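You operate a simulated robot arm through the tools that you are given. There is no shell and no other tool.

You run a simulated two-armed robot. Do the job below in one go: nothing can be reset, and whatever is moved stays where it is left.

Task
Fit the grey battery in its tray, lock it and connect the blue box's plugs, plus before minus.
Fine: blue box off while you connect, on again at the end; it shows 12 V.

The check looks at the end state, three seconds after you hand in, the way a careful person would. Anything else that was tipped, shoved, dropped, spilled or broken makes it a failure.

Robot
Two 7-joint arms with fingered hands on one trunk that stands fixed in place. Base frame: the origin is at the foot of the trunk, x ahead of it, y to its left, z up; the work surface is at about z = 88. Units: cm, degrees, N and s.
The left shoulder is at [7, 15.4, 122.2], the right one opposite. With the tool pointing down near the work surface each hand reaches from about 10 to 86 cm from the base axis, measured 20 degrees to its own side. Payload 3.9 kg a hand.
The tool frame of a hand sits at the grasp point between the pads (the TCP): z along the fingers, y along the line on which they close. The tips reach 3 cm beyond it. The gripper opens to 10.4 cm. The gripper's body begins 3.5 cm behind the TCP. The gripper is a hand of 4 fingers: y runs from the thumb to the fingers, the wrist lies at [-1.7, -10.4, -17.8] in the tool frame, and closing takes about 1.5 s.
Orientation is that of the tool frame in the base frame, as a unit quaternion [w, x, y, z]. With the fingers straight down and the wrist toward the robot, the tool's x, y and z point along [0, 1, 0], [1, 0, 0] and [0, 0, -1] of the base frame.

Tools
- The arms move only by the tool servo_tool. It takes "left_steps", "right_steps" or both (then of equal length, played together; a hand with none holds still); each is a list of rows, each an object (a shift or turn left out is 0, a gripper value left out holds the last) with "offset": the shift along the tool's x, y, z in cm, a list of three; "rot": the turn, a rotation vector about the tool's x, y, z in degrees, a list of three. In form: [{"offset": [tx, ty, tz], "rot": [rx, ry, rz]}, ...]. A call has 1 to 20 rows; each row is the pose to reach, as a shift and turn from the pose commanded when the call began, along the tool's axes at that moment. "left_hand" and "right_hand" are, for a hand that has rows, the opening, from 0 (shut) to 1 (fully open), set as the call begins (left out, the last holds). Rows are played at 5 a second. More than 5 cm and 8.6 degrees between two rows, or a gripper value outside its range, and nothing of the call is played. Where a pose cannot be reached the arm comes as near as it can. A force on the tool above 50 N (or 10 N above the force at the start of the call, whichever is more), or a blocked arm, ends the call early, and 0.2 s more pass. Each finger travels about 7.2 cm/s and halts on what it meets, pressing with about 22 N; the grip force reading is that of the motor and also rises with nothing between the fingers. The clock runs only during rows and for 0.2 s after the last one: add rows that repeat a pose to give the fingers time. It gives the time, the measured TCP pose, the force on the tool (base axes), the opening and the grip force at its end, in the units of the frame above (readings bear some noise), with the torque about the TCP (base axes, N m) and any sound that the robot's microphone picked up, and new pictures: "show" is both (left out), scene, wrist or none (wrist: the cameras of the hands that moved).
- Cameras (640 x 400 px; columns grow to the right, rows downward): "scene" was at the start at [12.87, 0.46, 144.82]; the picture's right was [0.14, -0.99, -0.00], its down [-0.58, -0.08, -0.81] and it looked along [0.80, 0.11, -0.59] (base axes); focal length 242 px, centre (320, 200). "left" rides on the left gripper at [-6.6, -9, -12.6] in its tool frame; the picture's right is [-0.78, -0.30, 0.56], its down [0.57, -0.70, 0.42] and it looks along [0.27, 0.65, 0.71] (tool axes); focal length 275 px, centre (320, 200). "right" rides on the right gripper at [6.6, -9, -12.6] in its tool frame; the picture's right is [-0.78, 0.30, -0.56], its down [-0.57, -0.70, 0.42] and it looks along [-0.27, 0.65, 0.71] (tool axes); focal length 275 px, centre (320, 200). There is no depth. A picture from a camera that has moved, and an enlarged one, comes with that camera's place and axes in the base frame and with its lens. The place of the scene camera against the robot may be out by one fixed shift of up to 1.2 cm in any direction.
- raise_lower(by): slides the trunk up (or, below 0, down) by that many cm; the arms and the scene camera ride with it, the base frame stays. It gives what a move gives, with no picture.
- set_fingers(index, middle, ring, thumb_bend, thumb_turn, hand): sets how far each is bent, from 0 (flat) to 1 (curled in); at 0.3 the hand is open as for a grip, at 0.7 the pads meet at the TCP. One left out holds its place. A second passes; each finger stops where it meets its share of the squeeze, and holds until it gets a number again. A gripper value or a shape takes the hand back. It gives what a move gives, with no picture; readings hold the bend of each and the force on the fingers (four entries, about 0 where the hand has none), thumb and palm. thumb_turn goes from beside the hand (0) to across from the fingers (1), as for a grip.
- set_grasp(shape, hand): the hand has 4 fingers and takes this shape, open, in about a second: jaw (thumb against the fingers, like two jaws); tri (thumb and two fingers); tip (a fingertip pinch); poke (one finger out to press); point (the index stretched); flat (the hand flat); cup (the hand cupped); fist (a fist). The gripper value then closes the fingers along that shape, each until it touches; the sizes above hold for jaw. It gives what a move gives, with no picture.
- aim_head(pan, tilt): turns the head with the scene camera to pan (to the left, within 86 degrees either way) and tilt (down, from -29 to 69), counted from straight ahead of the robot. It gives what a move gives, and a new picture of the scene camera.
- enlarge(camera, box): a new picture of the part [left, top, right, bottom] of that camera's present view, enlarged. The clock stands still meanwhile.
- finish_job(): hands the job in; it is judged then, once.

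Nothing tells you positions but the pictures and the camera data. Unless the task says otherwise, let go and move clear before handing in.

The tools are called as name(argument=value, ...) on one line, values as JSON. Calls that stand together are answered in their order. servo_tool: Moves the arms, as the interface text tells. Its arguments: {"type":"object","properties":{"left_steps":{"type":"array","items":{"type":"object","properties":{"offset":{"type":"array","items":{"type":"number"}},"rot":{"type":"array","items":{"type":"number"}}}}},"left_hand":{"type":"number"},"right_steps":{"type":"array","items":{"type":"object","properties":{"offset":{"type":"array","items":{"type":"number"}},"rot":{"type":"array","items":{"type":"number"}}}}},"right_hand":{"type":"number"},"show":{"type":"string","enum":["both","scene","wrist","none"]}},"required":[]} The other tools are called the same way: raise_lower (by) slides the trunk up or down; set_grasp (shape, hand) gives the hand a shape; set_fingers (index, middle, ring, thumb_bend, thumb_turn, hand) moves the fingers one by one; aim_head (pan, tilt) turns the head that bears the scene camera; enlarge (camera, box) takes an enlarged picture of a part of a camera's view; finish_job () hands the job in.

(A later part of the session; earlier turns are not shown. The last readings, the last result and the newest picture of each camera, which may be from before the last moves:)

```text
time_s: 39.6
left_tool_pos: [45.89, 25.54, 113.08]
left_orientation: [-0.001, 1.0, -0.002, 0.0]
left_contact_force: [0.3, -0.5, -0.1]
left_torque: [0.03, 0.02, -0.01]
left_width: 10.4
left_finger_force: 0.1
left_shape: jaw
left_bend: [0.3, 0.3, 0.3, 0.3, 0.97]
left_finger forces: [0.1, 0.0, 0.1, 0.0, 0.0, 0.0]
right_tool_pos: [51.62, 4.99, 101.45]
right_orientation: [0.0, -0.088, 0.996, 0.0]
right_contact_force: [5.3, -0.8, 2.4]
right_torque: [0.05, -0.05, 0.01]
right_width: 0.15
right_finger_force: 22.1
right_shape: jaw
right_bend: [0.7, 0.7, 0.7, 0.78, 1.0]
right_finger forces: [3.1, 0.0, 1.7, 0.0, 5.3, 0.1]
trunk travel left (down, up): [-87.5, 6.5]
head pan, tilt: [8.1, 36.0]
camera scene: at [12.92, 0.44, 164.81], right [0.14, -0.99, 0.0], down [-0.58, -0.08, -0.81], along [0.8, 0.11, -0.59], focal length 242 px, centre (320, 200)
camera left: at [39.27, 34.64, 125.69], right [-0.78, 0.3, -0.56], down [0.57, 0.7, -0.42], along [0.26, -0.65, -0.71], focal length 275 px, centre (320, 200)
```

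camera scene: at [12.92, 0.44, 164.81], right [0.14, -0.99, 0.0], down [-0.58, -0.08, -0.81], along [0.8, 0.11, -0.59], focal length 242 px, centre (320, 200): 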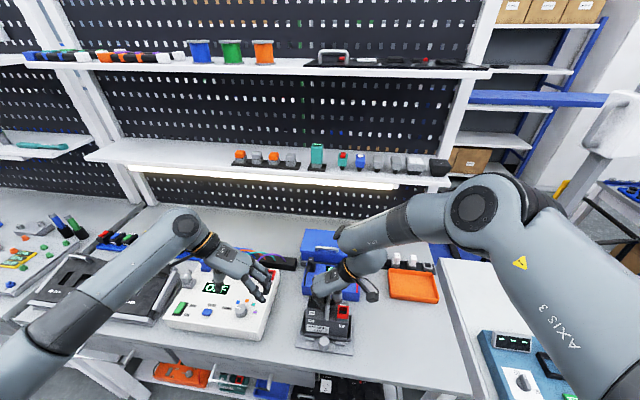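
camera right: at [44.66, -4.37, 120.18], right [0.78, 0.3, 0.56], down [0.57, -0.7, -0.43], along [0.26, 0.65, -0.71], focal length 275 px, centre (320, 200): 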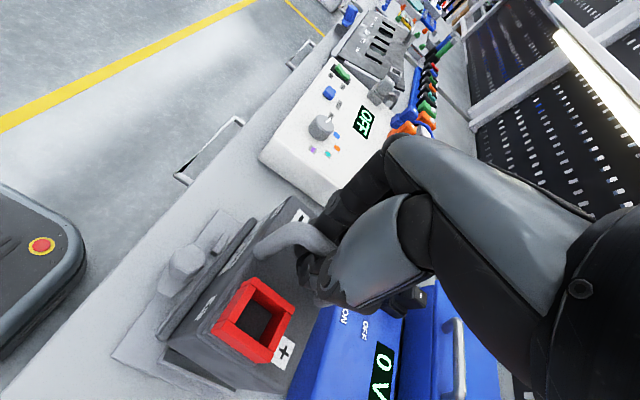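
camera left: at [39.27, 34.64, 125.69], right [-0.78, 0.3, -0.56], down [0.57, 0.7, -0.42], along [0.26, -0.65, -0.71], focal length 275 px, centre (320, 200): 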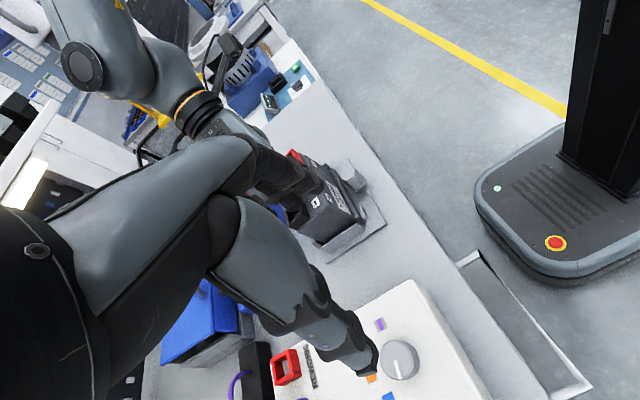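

enlarge(camera="left", box=[270, 140, 400, 270])

enlarge(camera="scene", box=[298, 285, 358, 345])

```text
3.08 times, centred on (335, 205) of left
camera zoom: at [39.27, 34.64, 125.69], right [-0.78, 0.3, -0.56], down [0.57, 0.7, -0.42], along [0.26, -0.65, -0.71], focal length 847 px, centre (274, 185)
```

zoom: 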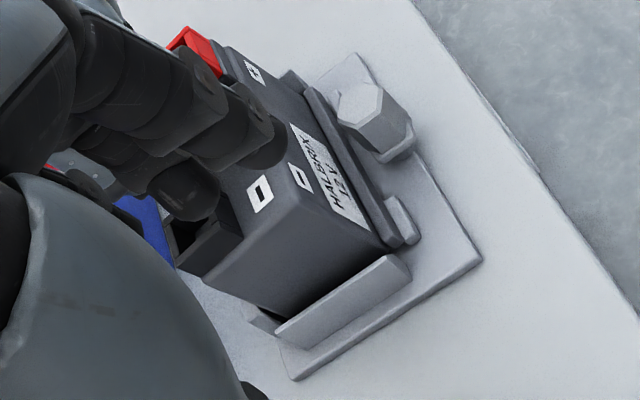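

```text
6.67 times, centred on (328, 315) of scene
camera zoom: at [12.92, 0.44, 164.81], right [0.14, -0.99, 0.0], down [-0.58, -0.08, -0.81], along [0.8, 0.11, -0.59], focal length 1615 px, centre (267, -567)
```

zoom: 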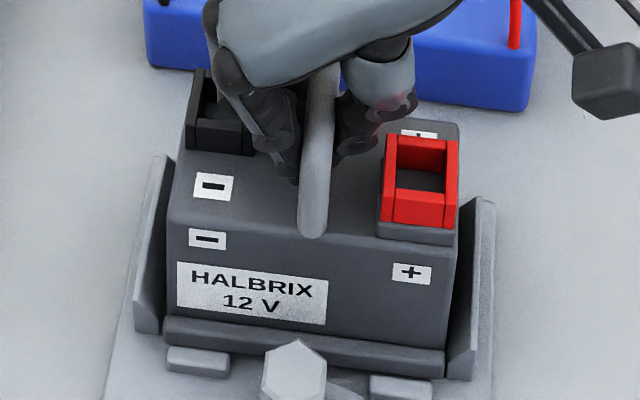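

enlarge(camera="left", box=[325, 185, 385, 235])

enlarge(camera="scene", box=[300, 325, 330, 345])

enlarge(camera="scene", box=[325, 325, 355, 350])

```text
8.00 times, centred on (355, 210) of left
camera zoom: at [39.27, 34.64, 125.69], right [-0.78, 0.3, -0.56], down [0.57, 0.7, -0.42], along [0.26, -0.65, -0.71], focal length 2202 px, centre (40, 120)
```

zoom: 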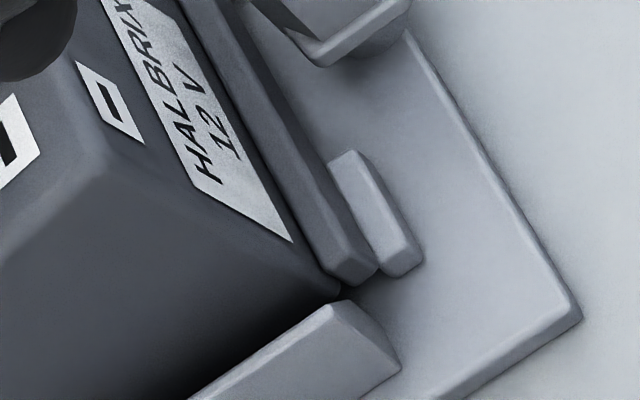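

```text
16.00 times, centred on (315, 335) of scene
camera zoom: at [12.92, 0.44, 164.81], right [0.14, -0.99, 0.0], down [-0.58, -0.08, -0.81], along [0.8, 0.11, -0.59], focal length 3876 px, centre (400, -1960)
```

zoom: 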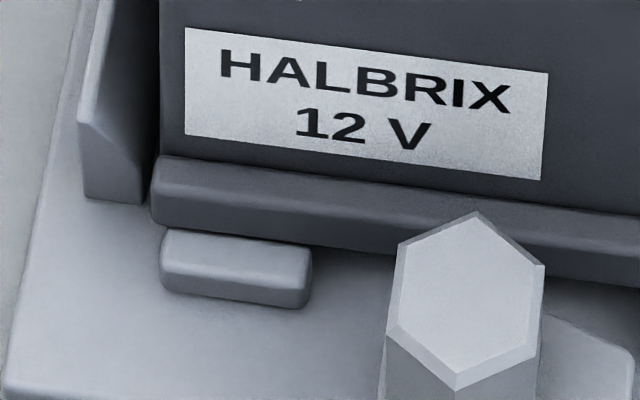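

```text
16.00 times, centred on (340, 338) of scene
camera zoom: at [12.92, 0.44, 164.81], right [0.14, -0.99, 0.0], down [-0.58, -0.08, -0.81], along [0.8, 0.11, -0.59], focal length 3876 px, centre (0, -2000)
```

zoom: 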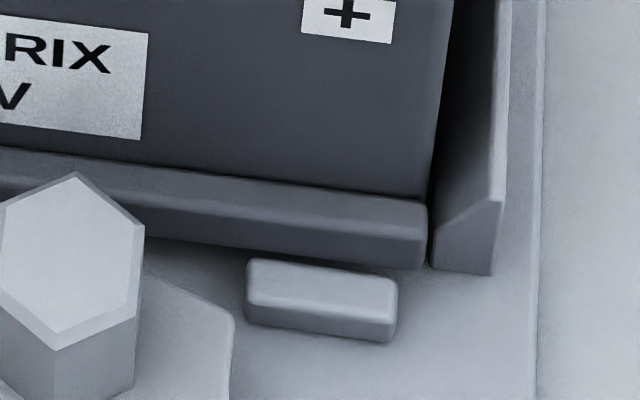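

Detailed views show the battery between the side walls with the right end down on the floor and the left end perhaps a few millimetres up. I ease the grip to 2 cm so that it can settle by itself, then look.

servo_tool(right_steps=[{"offset": [0, 0, 0]}, {"offset": [0, 0, 0]}, {"offset": [0, 0, 0]}, {"offset": [0, 0, 0]}, {"offset": [0, 0, 0]}], right_hand=0.2, show="none")

enlarge(camera="scene", box=[298, 285, 358, 345])

enlarge(camera="left", box=[295, 165, 385, 245])

enlarge(camera="right", box=[130, 200, 330, 390])

```text
time_s: 40.8
left_tool_pos: [45.83, 25.74, 113.16]
left_orientation: [0.0, 1.0, 0.001, 0.001]
left_contact_force: [-0.8, 0.3, 0.2]
left_torque: [0.01, 0.03, -0.01]
left_width: 10.36
left_finger_force: 0.1
left_shape: jaw
left_bend: [0.3, 0.3, 0.3, 0.3, 0.97]
left_finger forces: [0.0, 0.0, 0.1, 0.0, 0.0, 0.0]
right_tool_pos: [51.61, 5.04, 101.53]
right_orientation: [0.0, -0.088, 0.996, 0.001]
right_contact_force: [-3.0, -1.3, -0.1]
right_torque: [-0.01, 0.09, 0.04]
right_width: 2.07
right_finger_force: 0.1
right_shape: jaw
right_bend: [0.73, 0.59, 0.57, 0.74, 1.0]
right_finger forces: [0.1, 2.5, 0.1, 0.0, 0.1, 0.0]
trunk travel left (down, up): [-87.5, 6.5]
head pan, tilt: [8.1, 36.0]
```

```text
6.67 times, centred on (328, 315) of scene
camera zoom: at [12.8, 0.5, 164.82], right [0.14, -0.99, 0.0], down [-0.58, -0.08, -0.81], along [0.8, 0.11, -0.59], focal length 1615 px, centre (267, -567)
```

zoom: 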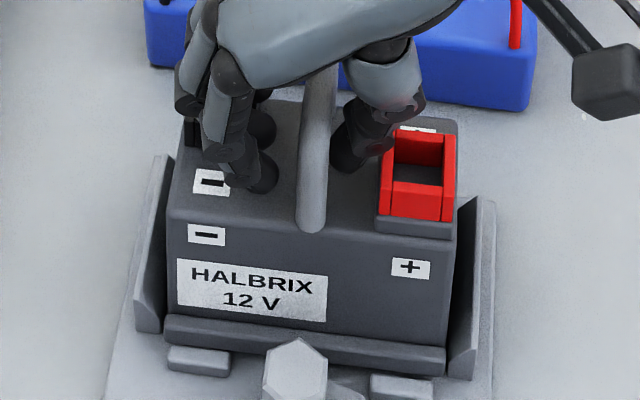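

```text
5.00 times, centred on (340, 205) of left
camera zoom: at [39.16, 34.69, 125.73], right [-0.78, 0.3, -0.56], down [0.57, 0.7, -0.42], along [0.27, -0.65, -0.71], focal length 1376 px, centre (220, 175)
```

zoom: 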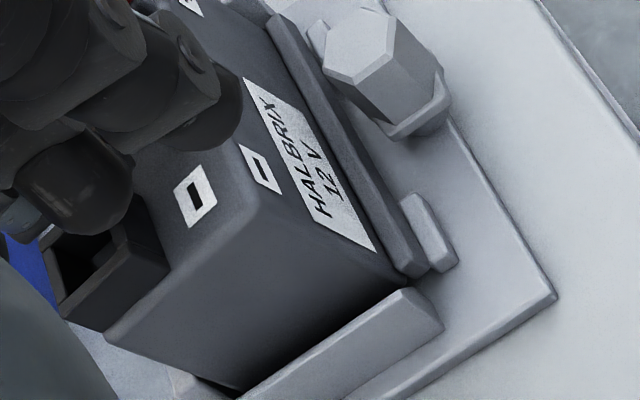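

```text
2.11 times, centred on (230, 295) of right
camera zoom: at [46.63, -4.86, 114.07], right [0.71, 0.43, 0.56], down [0.69, -0.59, -0.42], along [0.15, 0.68, -0.71], focal length 580 px, centre (510, 0)
```

zoom: 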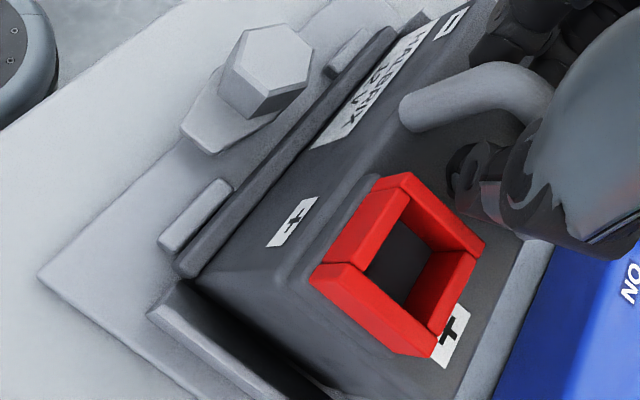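

The fingers are clear of the bar. I raise the hand straight up out of the handle to see the battery unobstructed.

servo_tool(right_steps=[{"offset": [0, 0, -0.7]}, {"offset": [0, 0, -1.4]}, {"offset": [0, 0, -2.1]}, {"offset": [0, 0, -3]}, {"offset": [0, 0, -4.5]}, {"offset": [0, 0, -6.5]}, {"offset": [0, -2, -9]}, {"offset": [0, -5, -11]}, {"offset": [0, -9, -12]}, {"offset": [0, -13, -13]}, {"offset": [0, -13, -13]}], show="both")

enlarge(camera="scene", box=[298, 285, 358, 345])

enlarge(camera="left", box=[270, 140, 400, 270])

enlarge(camera="right", box=[150, 150, 350, 300])

```text
time_s: 43.2
left_tool_pos: [45.77, 25.68, 113.05]
left_orientation: [0.001, 1.0, -0.001, -0.001]
left_contact_force: [0.5, 0.3, 0.2]
left_torque: [-0.01, 0.04, 0.0]
left_width: 10.37
left_finger_force: 0.1
left_shape: jaw
left_bend: [0.3, 0.3, 0.3, 0.3, 0.97]
left_finger forces: [0.0, 0.1, 0.1, 0.0, 0.1, 0.0]
right_tool_pos: [54.01, -7.75, 114.43]
right_orientation: [0.0, -0.089, 0.996, 0.0]
right_contact_force: [0.3, 0.0, 0.5]
right_torque: [0.03, 0.02, 0.01]
right_width: 2.05
right_finger_force: 0.1
right_shape: jaw
right_bend: [0.73, 0.59, 0.57, 0.74, 1.0]
right_finger forces: [0.1, 0.0, 0.0, 0.0, 0.0, 0.0]
trunk travel left (down, up): [-87.5, 6.5]
head pan, tilt: [8.1, 36.0]
camera scene: at [12.86, 0.53, 164.82], right [0.14, -0.99, 0.0], down [-0.58, -0.08, -0.81], along [0.8, 0.11, -0.59], focal length 242 px, centre (320, 200)
camera right: at [49.09, -17.63, 127.12], right [0.71, 0.43, 0.56], down [0.69, -0.59, -0.42], along [0.15, 0.68, -0.71], focal length 275 px, centre (320, 200)
```

scene: 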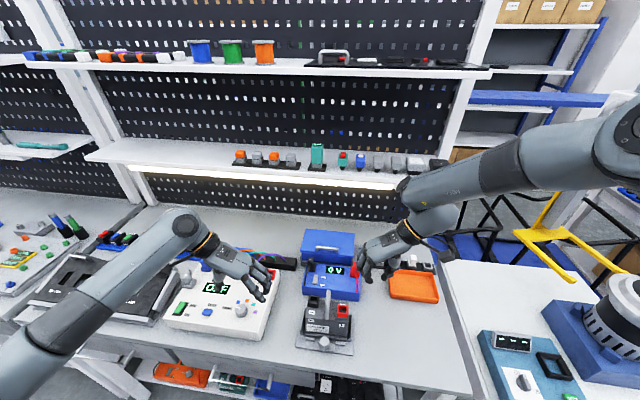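
right: 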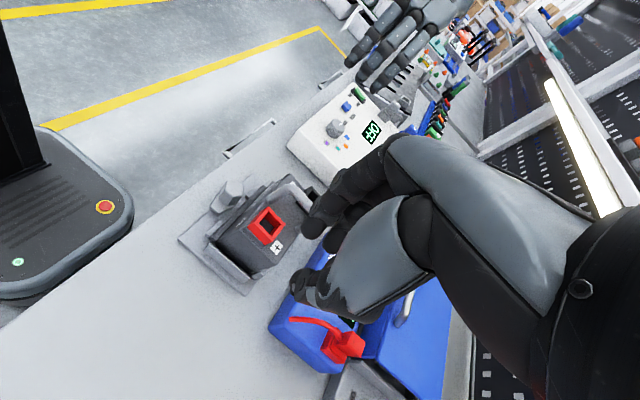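

```text
6.67 times, centred on (328, 315) of scene
camera zoom: at [12.86, 0.53, 164.82], right [0.14, -0.99, 0.0], down [-0.58, -0.08, -0.81], along [0.8, 0.11, -0.59], focal length 1615 px, centre (267, -567)
```

zoom: 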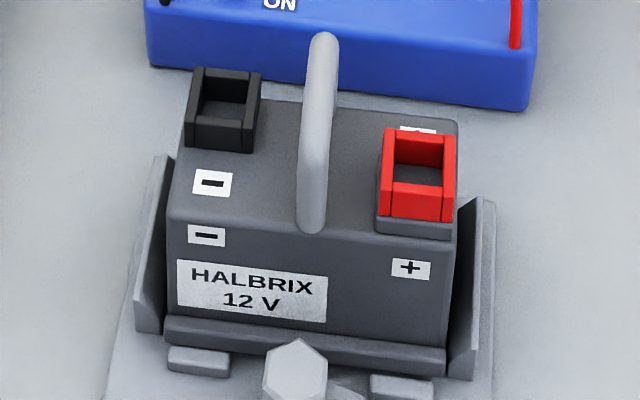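

```text
3.08 times, centred on (335, 205) of left
camera zoom: at [39.22, 34.7, 125.71], right [-0.78, 0.3, -0.56], down [0.57, 0.7, -0.42], along [0.27, -0.65, -0.71], focal length 847 px, centre (274, 185)
```

zoom: 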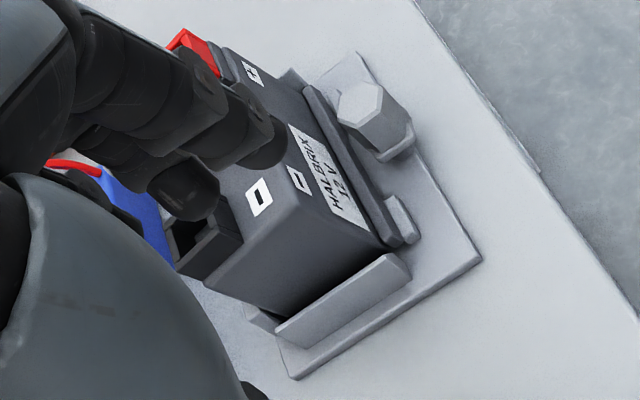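

```text
2.67 times, centred on (250, 225) of right
camera zoom: at [49.09, -17.63, 127.12], right [0.71, 0.43, 0.56], down [0.69, -0.59, -0.42], along [0.15, 0.68, -0.71], focal length 734 px, centre (507, 133)
```

zoom: 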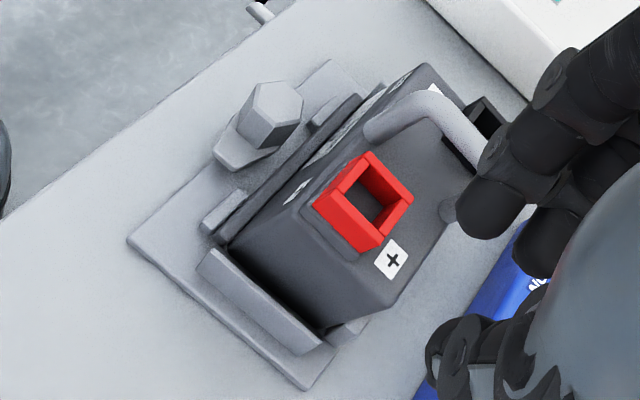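

The battery stands in the tray on its own. I zoom on its ends and terminals to verify whether it is fully seated.

enlarge(camera="right", box=[195, 195, 255, 245])

enlarge(camera="right", box=[230, 235, 300, 300])

enlarge(camera="left", box=[320, 180, 380, 230])

enlarge(camera="left", box=[255, 190, 325, 260])

```text
8.00 times, centred on (225, 220) of right
camera zoom: at [49.09, -17.63, 127.12], right [0.71, 0.43, 0.56], down [0.69, -0.59, -0.42], along [0.15, 0.68, -0.71], focal length 2202 px, centre (1080, 40)
```

zoom: 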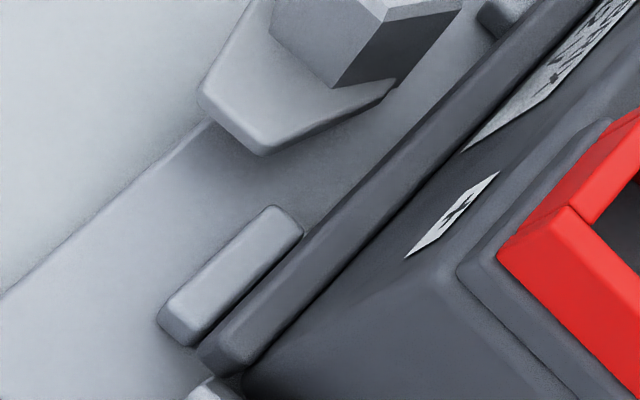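

```text
6.15 times, centred on (265, 268) of right
camera zoom: at [49.09, -17.63, 127.12], right [0.71, 0.43, 0.56], down [0.69, -0.59, -0.42], along [0.15, 0.68, -0.71], focal length 1694 px, centre (658, -215)
```

zoom: 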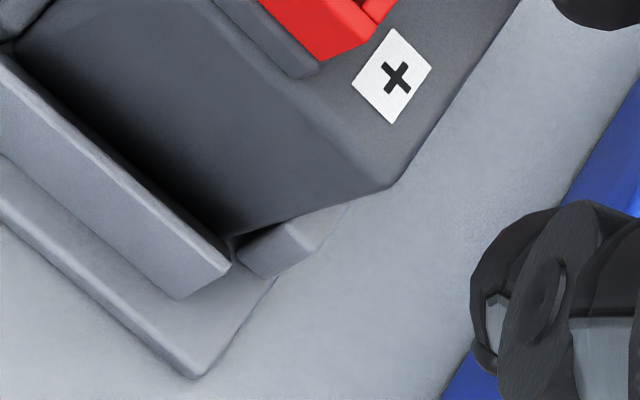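

```text
8.00 times, centred on (350, 205) of left
camera zoom: at [39.22, 34.7, 125.71], right [-0.78, 0.3, -0.56], down [0.57, 0.7, -0.42], along [0.27, -0.65, -0.71], focal length 2202 px, centre (80, 160)
```

zoom: 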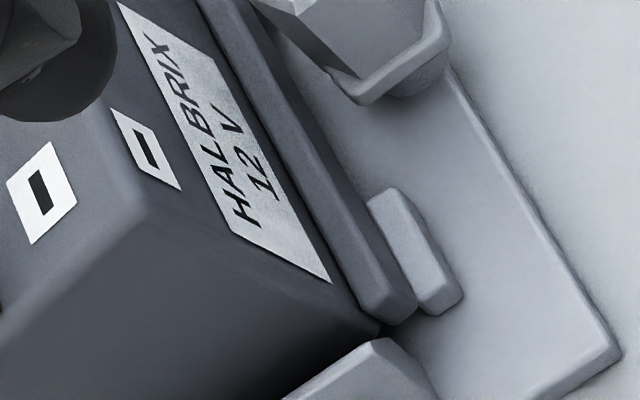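

```text
5.71 times, centred on (290, 225) of left
camera zoom: at [39.22, 34.7, 125.71], right [-0.78, 0.3, -0.56], down [0.57, 0.7, -0.42], along [0.27, -0.65, -0.71], focal length 1573 px, centre (491, 57)
```

zoom: 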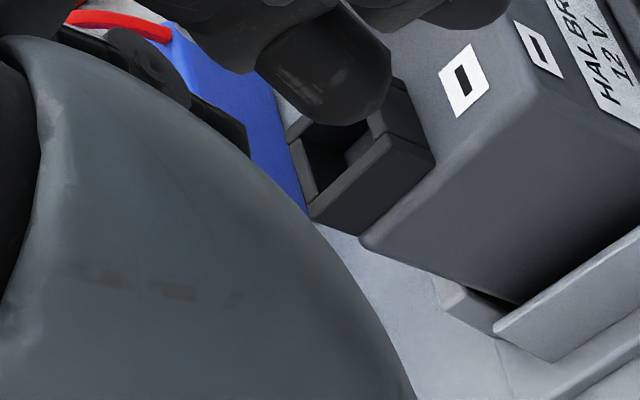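

Several cross-checks suggest the battery still sits about 1 cm high, slightly counter-clockwise and resting on the guide slopes. I go back over it with the narrow hand, straddle the handle, and press down gently on its top.

servo_tool(right_steps=[{"offset": [0, 3, 1.5]}, {"offset": [0, 6, 3]}, {"offset": [0, 9, 4.5]}, {"offset": [0, 11.5, 5.5]}, {"offset": [0.04, 12.76, 6]}, {"offset": [0.04, 12.76, 6], "rot": [0, 0, 1]}, {"offset": [0.04, 12.76, 6], "rot": [0, 0, 2]}, {"offset": [0.04, 12.76, 6], "rot": [0, 0, 2]}], right_hand=0.22, show="wrist")

enlarge(camera="scene", box=[290, 265, 365, 345])

enlarge(camera="right", box=[200, 180, 400, 320])

```text
time_s: 45.0
left_tool_pos: [45.92, 25.68, 113.15]
left_orientation: [0.0, 1.0, 0.001, 0.0]
left_contact_force: [-0.2, -0.1, -0.2]
left_torque: [-0.02, -0.02, 0.02]
left_width: 10.37
left_finger_force: 0.2
left_shape: jaw
left_bend: [0.3, 0.3, 0.3, 0.3, 0.97]
left_finger forces: [0.1, 0.1, 0.1, 0.0, 0.0, 0.0]
right_tool_pos: [51.66, 4.93, 108.42]
right_orientation: [0.001, -0.071, 0.997, 0.0]
right_contact_force: [0.4, 0.2, -0.1]
right_torque: [0.0, 0.0, 0.0]
right_width: 2.23
right_finger_force: 0.1
right_shape: jaw
right_bend: [0.73, 0.58, 0.56, 0.74, 1.0]
right_finger forces: [0.0, 0.1, 0.0, 0.1, 0.1, 0.0]
trunk travel left (down, up): [-87.5, 6.5]
head pan, tilt: [8.1, 36.0]
camera right: at [46.39, -4.83, 121.03], right [0.73, 0.4, 0.56], down [0.67, -0.61, -0.42], along [0.17, 0.68, -0.71], focal length 275 px, centre (320, 200)
```

right: 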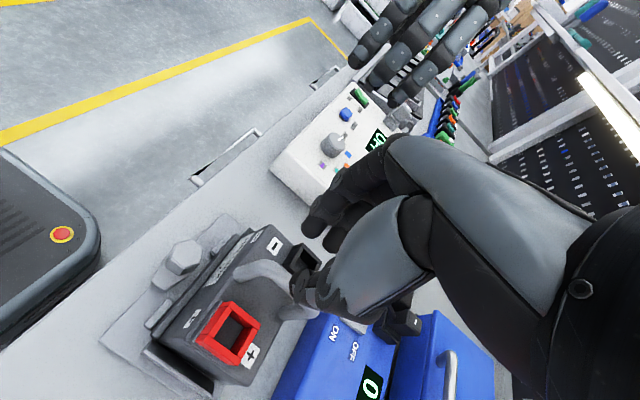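

```text
5.00 times, centred on (328, 305) of scene
camera zoom: at [12.88, 0.52, 164.82], right [0.14, -0.99, 0.0], down [-0.58, -0.08, -0.81], along [0.8, 0.11, -0.59], focal length 1211 px, centre (282, -325)
```

zoom: 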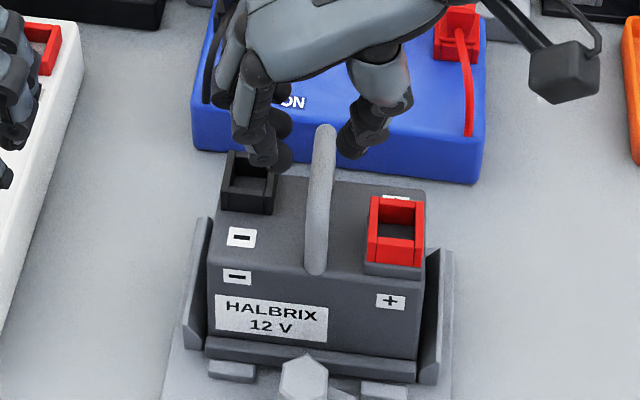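

```text
2.86 times, centred on (300, 250) of right
camera zoom: at [46.39, -4.83, 121.03], right [0.73, 0.4, 0.56], down [0.67, -0.61, -0.42], along [0.17, 0.68, -0.71], focal length 786 px, centre (377, 57)
```

zoom: 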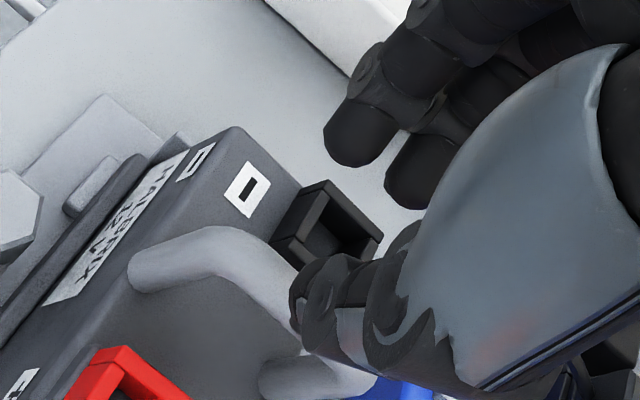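

The bar is between the fingers but close to the thumb; I shift 0.5 cm to the right and lower until the tips touch the battery top.

servo_tool(right_steps=[{"offset": [0, -0.5, 0]}, {"offset": [0, -0.5, 1.5]}, {"offset": [0, -0.5, 3]}, {"offset": [0, -0.5, 4.5]}, {"offset": [0, -0.5, 5.5]}, {"offset": [0, -0.5, 6]}, {"offset": [0, -0.5, 6.5]}, {"offset": [0, -0.5, 6.5]}], show="wrist")

enlarge(camera="scene", box=[290, 265, 365, 345])

```text
time_s: 46.8
left_tool_pos: [45.81, 25.71, 113.06]
left_orientation: [0.0, 1.0, 0.001, 0.0]
left_contact_force: [0.7, -0.9, -0.3]
left_torque: [0.0, 0.0, -0.03]
left_width: 10.39
left_finger_force: 0.1
left_shape: jaw
left_bend: [0.3, 0.3, 0.3, 0.3, 0.97]
left_finger forces: [0.0, 0.0, 0.1, 0.0, 0.0, 0.1]
right_tool_pos: [51.51, 4.41, 101.9]
right_orientation: [-0.001, -0.072, 0.997, 0.0]
right_contact_force: [1.3, 2.2, 1.3]
right_torque: [-0.02, 0.0, 0.0]
right_width: 2.25
right_finger_force: 0.0
right_shape: jaw
right_bend: [0.73, 0.58, 0.56, 0.75, 1.0]
right_finger forces: [0.1, 0.0, 0.0, 0.0, 2.1, 0.0]
trunk travel left (down, up): [-87.5, 6.5]
head pan, tilt: [8.1, 36.0]
camera right: at [46.36, -5.41, 114.53], right [0.73, 0.4, 0.56], down [0.67, -0.61, -0.42], along [0.17, 0.68, -0.71], focal length 275 px, centre (320, 200)
```

right: 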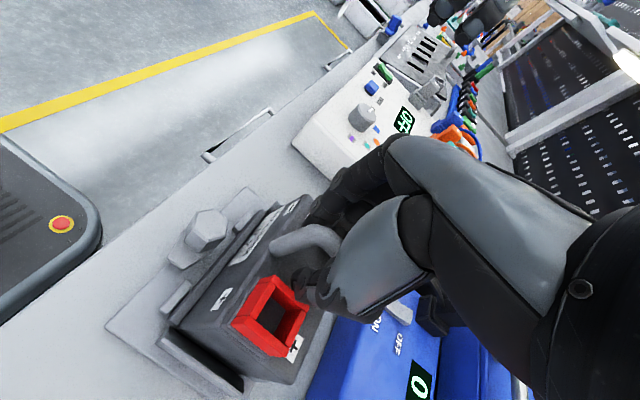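

```text
5.00 times, centred on (328, 305) of scene
camera zoom: at [12.85, 0.52, 164.82], right [0.14, -0.99, 0.0], down [-0.58, -0.08, -0.81], along [0.8, 0.11, -0.59], focal length 1211 px, centre (282, -325)
```

zoom: 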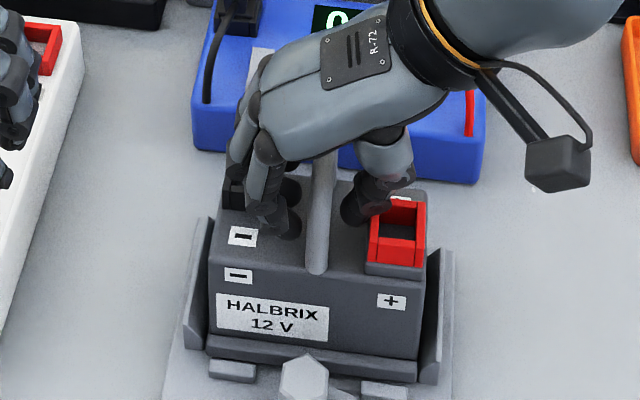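

The thumb touches at TCP z 101.9, about 1.2 cm higher than for a seated battery, confirming it is not down yet. I press down gradually.

servo_tool(right_steps=[{"offset": [0, 0, 0.3]}, {"offset": [0, 0, 0.6]}, {"offset": [0, 0, 0.9]}, {"offset": [0, 0, 0.9]}], show="none")

enlarge(camera="scene", box=[298, 285, 358, 345])

```text
time_s: 47.8
left_tool_pos: [45.97, 25.59, 113.08]
left_orientation: [0.0, 1.0, 0.0, 0.0]
left_contact_force: [0.8, -0.4, -0.2]
left_torque: [0.0, 0.04, -0.04]
left_width: 10.37
left_finger_force: 0.0
left_shape: jaw
left_bend: [0.3, 0.3, 0.3, 0.3, 0.97]
left_finger forces: [0.1, 0.0, 0.1, 0.1, 0.1, 0.0]
right_tool_pos: [51.6, 4.22, 101.1]
right_orientation: [0.0, -0.071, 0.997, 0.0]
right_contact_force: [0.5, 0.3, 0.1]
right_torque: [0.02, 0.0, 0.04]
right_width: 2.27
right_finger_force: 0.1
right_shape: jaw
right_bend: [0.73, 0.58, 0.56, 0.75, 1.0]
right_finger forces: [0.0, 0.1, 0.0, 0.0, 0.6, 0.0]
trunk travel left (down, up): [-87.5, 6.5]
head pan, tilt: [8.1, 36.0]
```

```text
6.67 times, centred on (328, 315) of scene
camera zoom: at [12.87, 0.5, 164.82], right [0.14, -0.99, 0.0], down [-0.58, -0.08, -0.81], along [0.8, 0.11, -0.59], focal length 1615 px, centre (267, -567)
```

zoom: 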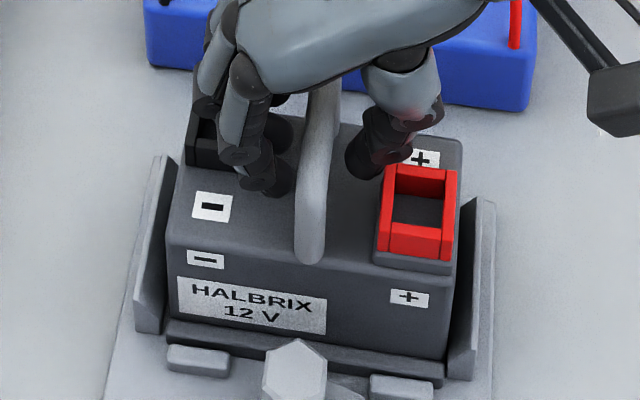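

Pressing made the battery drop level — it had been tilted back with its front flange up. I check the flange and stops closely.

enlarge(camera="scene", box=[300, 322, 330, 345])

enlarge(camera="scene", box=[325, 325, 355, 350])

enlarge(camera="left", box=[270, 140, 400, 270])

enlarge(camera="right", box=[130, 200, 330, 390])

```text
16.00 times, centred on (315, 334) of scene
camera zoom: at [12.87, 0.5, 164.82], right [0.14, -0.99, 0.0], down [-0.58, -0.08, -0.81], along [0.8, 0.11, -0.59], focal length 3876 px, centre (400, -1936)
```

zoom: 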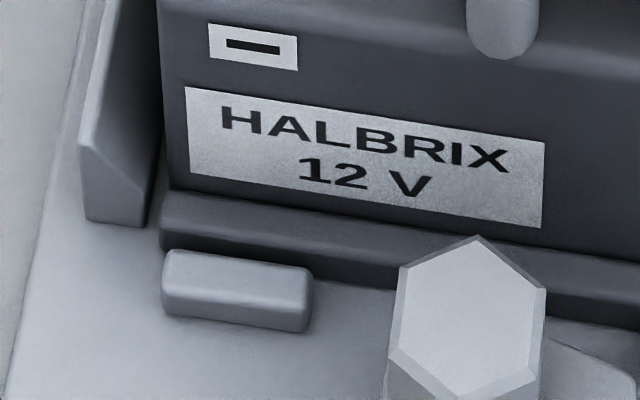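

```text
16.00 times, centred on (340, 338) of scene
camera zoom: at [12.87, 0.5, 164.82], right [0.14, -0.99, 0.0], down [-0.58, -0.08, -0.81], along [0.8, 0.11, -0.59], focal length 3876 px, centre (0, -2000)
```

zoom: 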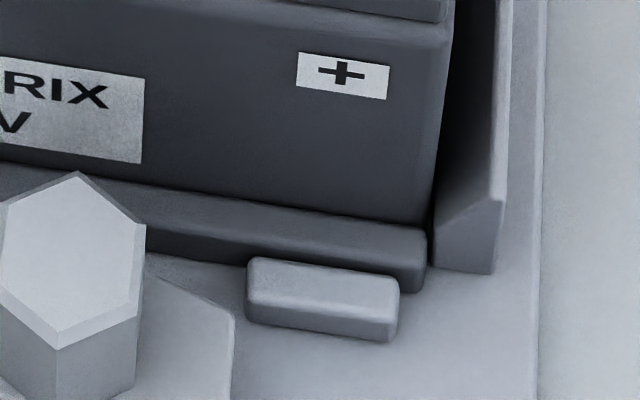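

```text
3.08 times, centred on (335, 205) of left
camera zoom: at [39.23, 34.68, 125.72], right [-0.78, 0.3, -0.56], down [0.57, 0.7, -0.42], along [0.27, -0.65, -0.71], focal length 847 px, centre (274, 185)
```

zoom: 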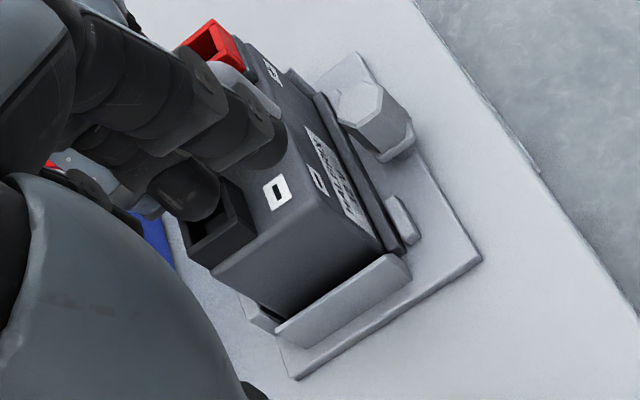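

```text
2.11 times, centred on (230, 295) of right
camera zoom: at [46.41, -5.46, 113.64], right [0.73, 0.4, 0.56], down [0.67, -0.61, -0.42], along [0.17, 0.68, -0.71], focal length 580 px, centre (510, 0)
```

zoom: 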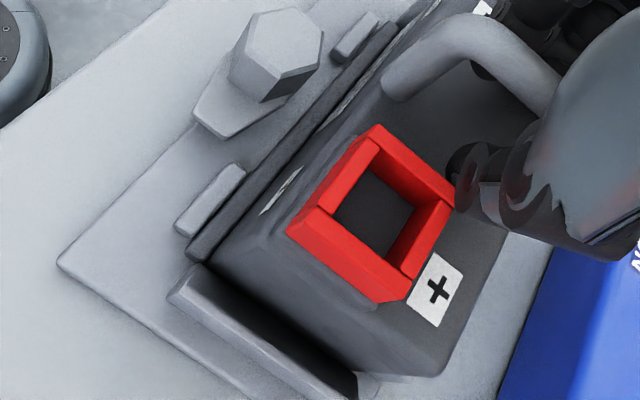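

Now the flange lies behind the stops at floor level and the battery looks upright. I press a little further to confirm it bottoms out.

servo_tool(right_steps=[{"offset": [0, 0, 0.3]}, {"offset": [0, 0, 0.6]}, {"offset": [0, 0, 0.8]}, {"offset": [0, 0, 0.8]}], show="none")

enlarge(camera="scene", box=[298, 285, 358, 345])

```text
time_s: 48.8
left_tool_pos: [45.74, 25.52, 113.24]
left_orientation: [-0.001, 1.0, 0.0, 0.0]
left_contact_force: [-0.5, -0.2, -0.1]
left_torque: [-0.01, -0.01, 0.0]
left_width: 10.38
left_finger_force: 0.0
left_shape: jaw
left_bend: [0.3, 0.3, 0.3, 0.3, 0.97]
left_finger forces: [0.0, 0.0, 0.1, 0.0, 0.0, 0.0]
right_tool_pos: [51.64, 4.32, 100.42]
right_orientation: [0.002, -0.071, 0.997, 0.001]
right_contact_force: [2.4, -1.7, 18.7]
right_torque: [0.44, -0.25, -0.01]
right_width: 2.28
right_finger_force: 0.0
right_shape: jaw
right_bend: [0.73, 0.6, 0.57, 0.75, 1.0]
right_finger forces: [0.0, 13.0, 3.2, 0.0, 2.8, 0.1]
trunk travel left (down, up): [-87.5, 6.5]
head pan, tilt: [8.1, 36.0]
```

```text
6.67 times, centred on (328, 315) of scene
camera zoom: at [12.63, 0.39, 164.86], right [0.14, -0.99, 0.0], down [-0.58, -0.08, -0.81], along [0.8, 0.11, -0.59], focal length 1615 px, centre (267, -567)
```

zoom: 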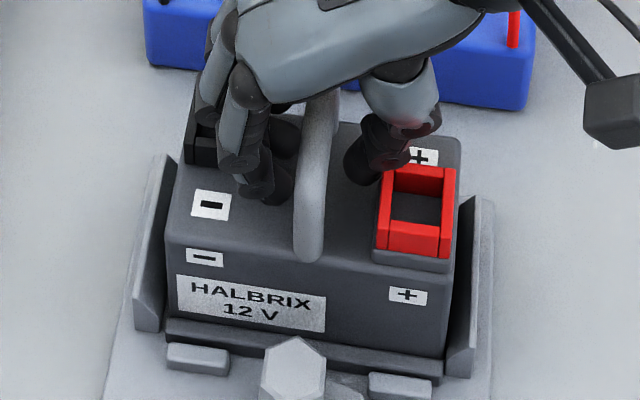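

Pressed with 19 N the battery stays put, so it is seated. I raise the right hand out, move it toward the robot and put it in the poke shape for the lock tab and the switch.

servo_tool(right_steps=[{"offset": [0, 0, -0.7]}, {"offset": [0, 0, -1.4]}, {"offset": [0, 0, -2.5]}, {"offset": [0, 0, -4]}, {"offset": [0, 0, -6]}, {"offset": [0, 0, -9]}, {"offset": [0, 0, -12]}, {"offset": [3, -1, -13]}, {"offset": [6, -2, -13]}, {"offset": [9, -3, -13]}, {"offset": [12, -4, -13]}, {"offset": [12, -4, -13]}], show="scene")

enlarge(camera="scene", box=[288, 250, 368, 350])

enlarge(camera="left", box=[290, 150, 390, 250])

```text
time_s: 51.4
left_tool_pos: [46.0, 25.72, 113.13]
left_orientation: [0.001, 1.0, 0.0, 0.001]
left_contact_force: [0.5, -0.3, 0.9]
left_torque: [0.02, 0.01, 0.02]
left_width: 10.37
left_finger_force: 0.1
left_shape: jaw
left_bend: [0.3, 0.3, 0.3, 0.3, 0.97]
left_finger forces: [0.0, 0.1, 0.0, 0.0, 0.1, 0.1]
right_tool_pos: [40.22, -1.3, 113.19]
right_orientation: [0.0, -0.071, 0.997, 0.0]
right_contact_force: [-0.2, -0.7, 0.2]
right_torque: [0.02, -0.02, 0.02]
right_width: 2.28
right_finger_force: 0.0
right_shape: jaw
right_bend: [0.73, 0.58, 0.56, 0.74, 1.0]
right_finger forces: [0.1, 0.0, 0.0, 0.0, 0.1, 0.0]
trunk travel left (down, up): [-87.5, 6.5]
head pan, tilt: [8.1, 36.0]
camera scene: at [12.88, 0.46, 164.82], right [0.14, -0.99, 0.0], down [-0.58, -0.08, -0.81], along [0.8, 0.11, -0.59], focal length 242 px, centre (320, 200)
```

scene: 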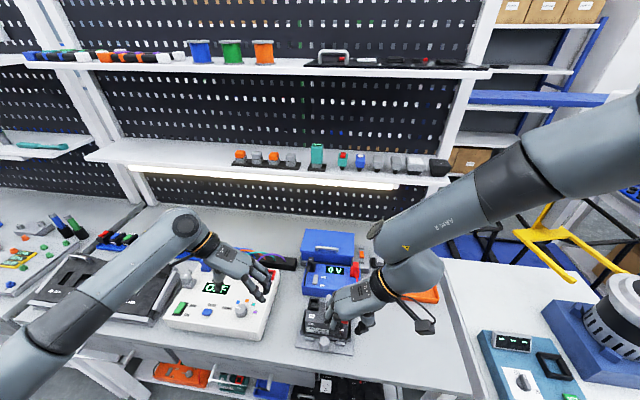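

```text
4.00 times, centred on (328, 300) of scene
camera zoom: at [12.88, 0.46, 164.82], right [0.14, -0.99, 0.0], down [-0.58, -0.08, -0.81], along [0.8, 0.11, -0.59], focal length 969 px, centre (288, -200)
```

zoom: 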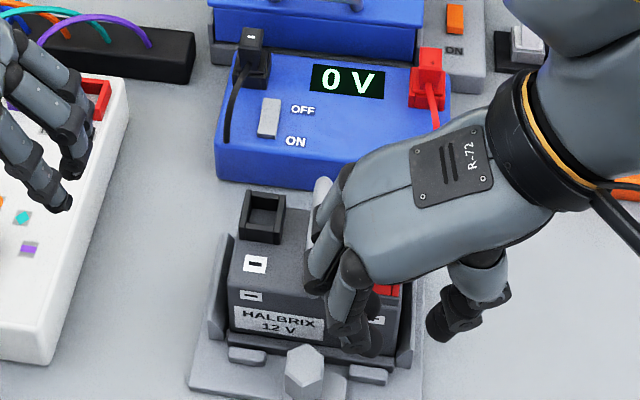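

```text
4.00 times, centred on (340, 200) of left
camera zoom: at [39.23, 34.65, 125.73], right [-0.78, 0.3, -0.56], down [0.57, 0.7, -0.42], along [0.27, -0.65, -0.71], focal length 1101 px, centre (240, 200)
```

zoom: 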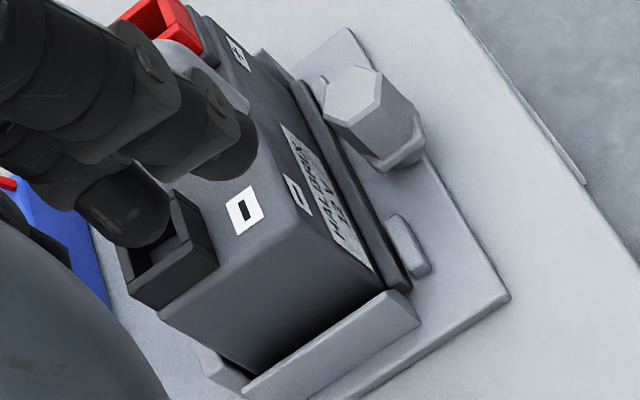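

The battery is down in the tray. I turn the right hand back to its natural yaw, clear of everything, and take the poke shape there.

servo_tool(right_steps=[{"offset": [0.3, -0.9, 0], "rot": [0, 0, 8.2]}, {"offset": [0.6, -1.8, 0], "rot": [0, 0, 16.4]}, {"offset": [0.9, -2.7, 0], "rot": [0, 0, 24.6]}, {"offset": [1.2, -3.6, 0], "rot": [0, 0, 32.8]}, {"offset": [1.6, -4.5, 0], "rot": [0, 0, 41]}, {"offset": [2, -5.4, 0], "rot": [0, 0, 49.2]}, {"offset": [2.3, -6.3, 0], "rot": [0, 0, 57.4]}, {"offset": [2.7, -7.2, 0], "rot": [0, 0, 65.6]}, {"offset": [3, -8, 0], "rot": [0, 0, 73.8]}, {"offset": [3.26, -8.6, 0], "rot": [0, 0, 82]}, {"offset": [3.26, -8.6, 0], "rot": [0, 0, 82]}], show="none")

set_grasp(shape="poke", hand="right")

servo_tool(right_steps=[{"offset": [0, 0, 0]}], show="both")

enlarge(camera="scene", box=[290, 230, 450, 390])

enlarge(camera="left", box=[330, 60, 480, 220])

```text
time_s: 53.8
left_tool_pos: [45.84, 25.62, 113.1]
left_orientation: [0.0, 1.0, 0.0, 0.0]
left_contact_force: [-0.2, 0.0, 0.1]
left_torque: [-0.03, 0.04, -0.01]
left_width: 10.37
left_finger_force: 0.0
left_shape: jaw
left_bend: [0.3, 0.3, 0.3, 0.3, 0.97]
left_finger forces: [0.0, 0.0, 0.1, 0.0, 0.1, 0.1]
right_tool_pos: [38.33, -10.17, 113.35]
right_orientation: [0.0, 0.602, 0.798, 0.0]
right_contact_force: [0.6, -0.4, 0.1]
right_torque: [0.01, -0.02, 0.02]
right_width: 2.28
right_finger_force: 0.0
right_shape: jaw
right_bend: [0.73, 0.58, 0.56, 0.74, 1.0]
right_finger forces: [0.0, 0.0, 0.0, 0.0, 0.1, 0.0]
trunk travel left (down, up): [-87.5, 6.5]
head pan, tilt: [8.1, 36.0]
```

```text
time_s: 54.7
left_tool_pos: [45.93, 25.58, 113.16]
left_orientation: [0.0, 1.0, 0.0, 0.0]
left_contact_force: [-0.9, 0.1, 0.0]
left_torque: [0.03, 0.0, 0.01]
left_width: 10.37
left_finger_force: 0.0
left_shape: jaw
left_bend: [0.3, 0.3, 0.3, 0.3, 0.97]
left_finger forces: [0.1, 0.0, 0.0, 0.0, 0.1, 0.1]
right_tool_pos: [38.33, -10.37, 113.32]
right_orientation: [0.0, 0.6, 0.8, 0.0]
right_contact_force: [0.5, 1.0, 0.7]
right_torque: [-0.03, -0.01, 0.01]
right_width: 0.0
right_finger_force: 0.0
right_shape: poke
right_bend: [0.7, 0.7, 0.99, 1.0, 1.0]
right_finger forces: [0.0, 0.0, 0.0, 0.1, 0.0, 0.1]
trunk travel left (down, up): [-87.5, 6.5]
head pan, tilt: [8.1, 36.0]
```

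```text
time_s: 55.1
left_tool_pos: [45.99, 25.58, 113.09]
left_orientation: [0.001, 1.0, 0.0, 0.0]
left_contact_force: [-0.8, 0.7, -0.4]
left_torque: [0.01, 0.0, 0.0]
left_width: 10.35
left_finger_force: 0.1
left_shape: jaw
left_bend: [0.3, 0.3, 0.3, 0.3, 0.97]
left_finger forces: [0.0, 0.1, 0.1, 0.0, 0.0, 0.1]
right_tool_pos: [38.31, -10.22, 113.21]
right_orientation: [0.0, 0.6, 0.8, 0.0]
right_contact_force: [0.1, -0.2, 0.0]
right_torque: [0.03, 0.04, -0.04]
right_width: 0.01
right_finger_force: 0.0
right_shape: poke
right_bend: [0.7, 0.7, 0.99, 1.0, 1.0]
right_finger forces: [0.0, 0.1, 0.1, 0.0, 0.0, 0.0]
trunk travel left (down, up): [-87.5, 6.5]
head pan, tilt: [8.1, 36.0]
camera scene: at [12.87, 0.47, 164.82], right [0.14, -0.99, 0.0], down [-0.58, -0.08, -0.81], along [0.8, 0.11, -0.59], focal length 242 px, centre (320, 200)
camera right: at [27.84, -6.31, 125.86], right [0.5, -0.66, 0.56], down [-0.51, -0.75, -0.42], along [0.7, -0.07, -0.71], focal length 275 px, centre (320, 200)
```

scene: 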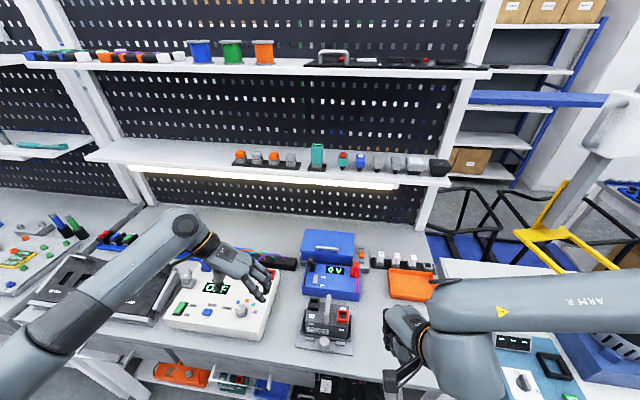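
right: 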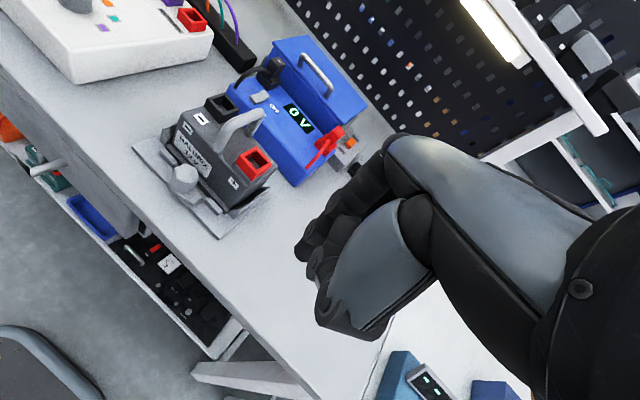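

```text
2.50 times, centred on (370, 310) of scene
camera zoom: at [12.87, 0.47, 164.82], right [0.14, -0.99, 0.0], down [-0.58, -0.08, -0.81], along [0.8, 0.11, -0.59], focal length 606 px, centre (195, -75)
```

zoom: 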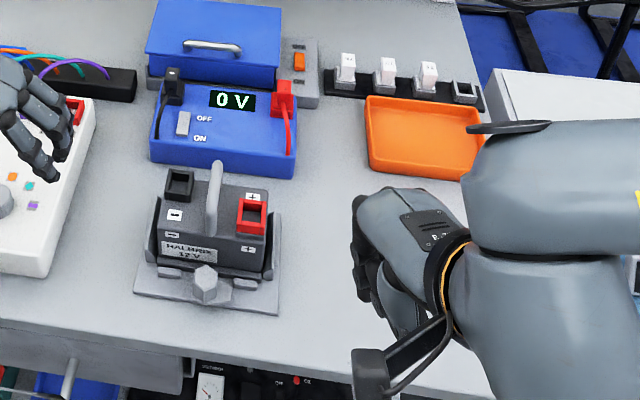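

```text
2.50 times, centred on (405, 140) of left
camera zoom: at [39.21, 34.66, 125.73], right [-0.78, 0.3, -0.56], down [0.57, 0.7, -0.42], along [0.27, -0.65, -0.71], focal length 688 px, centre (108, 350)
```

zoom: 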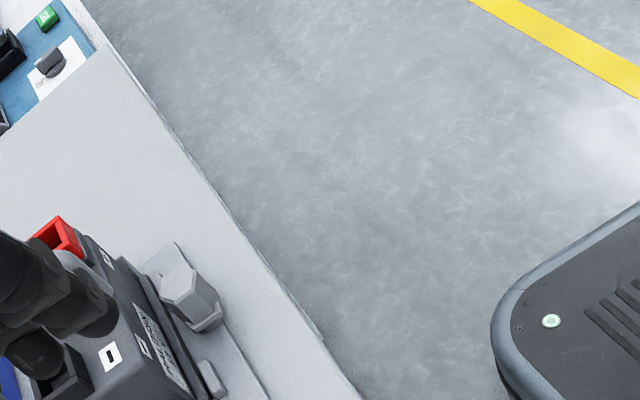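

enlarge(camera="right", box=[270, 150, 450, 345])

enlarge(camera="scene", box=[370, 290, 450, 385])

enlarge(camera="scene", box=[300, 320, 345, 355])

enlarge(camera="right", box=[130, 90, 290, 240])

```text
2.05 times, centred on (360, 248) of right
camera zoom: at [27.84, -6.31, 125.86], right [0.5, -0.66, 0.56], down [-0.51, -0.75, -0.42], along [0.7, -0.07, -0.71], focal length 565 px, centre (238, 103)
```

zoom: 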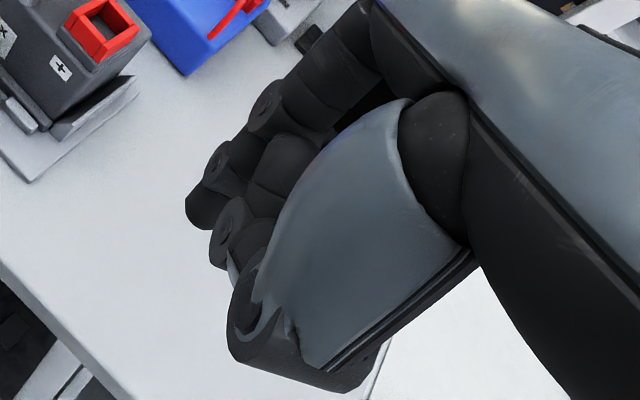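

```text
4.21 times, centred on (410, 338) of scene
camera zoom: at [12.87, 0.47, 164.82], right [0.14, -0.99, 0.0], down [-0.58, -0.08, -0.81], along [0.8, 0.11, -0.59], focal length 1020 px, centre (-59, -379)
```

zoom: 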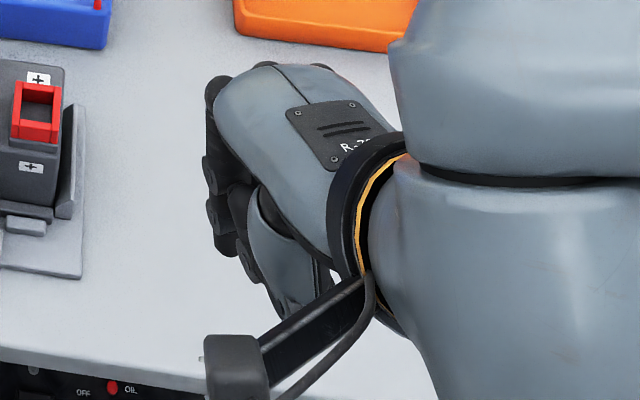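

```text
11.43 times, centred on (322, 338) of scene
camera zoom: at [12.87, 0.47, 164.82], right [0.14, -0.99, 0.0], down [-0.58, -0.08, -0.81], along [0.8, 0.11, -0.59], focal length 2768 px, centre (291, -1371)
```

zoom: 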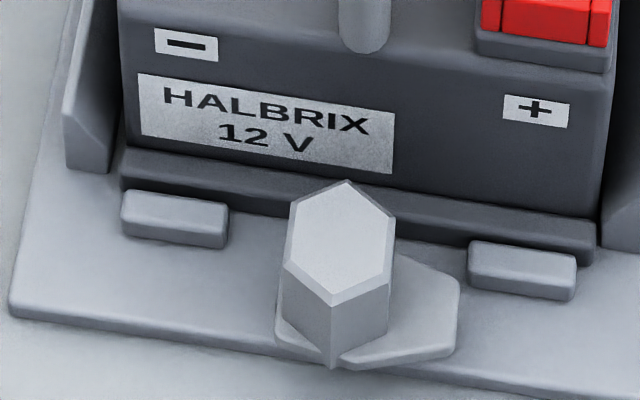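

```text
2.67 times, centred on (210, 165) of right
camera zoom: at [27.84, -6.31, 125.86], right [0.5, -0.66, 0.56], down [-0.51, -0.75, -0.42], along [0.7, -0.07, -0.71], focal length 734 px, centre (613, 293)
```

zoom: 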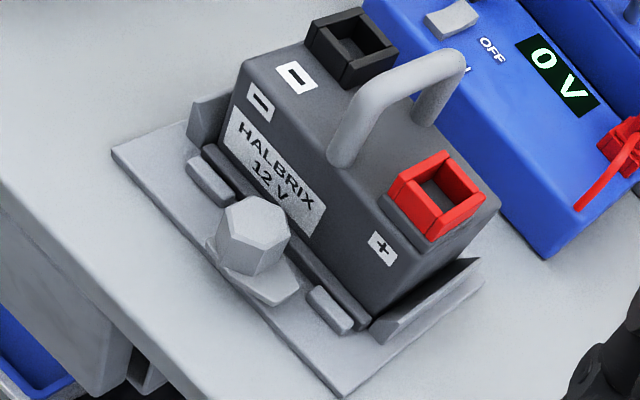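

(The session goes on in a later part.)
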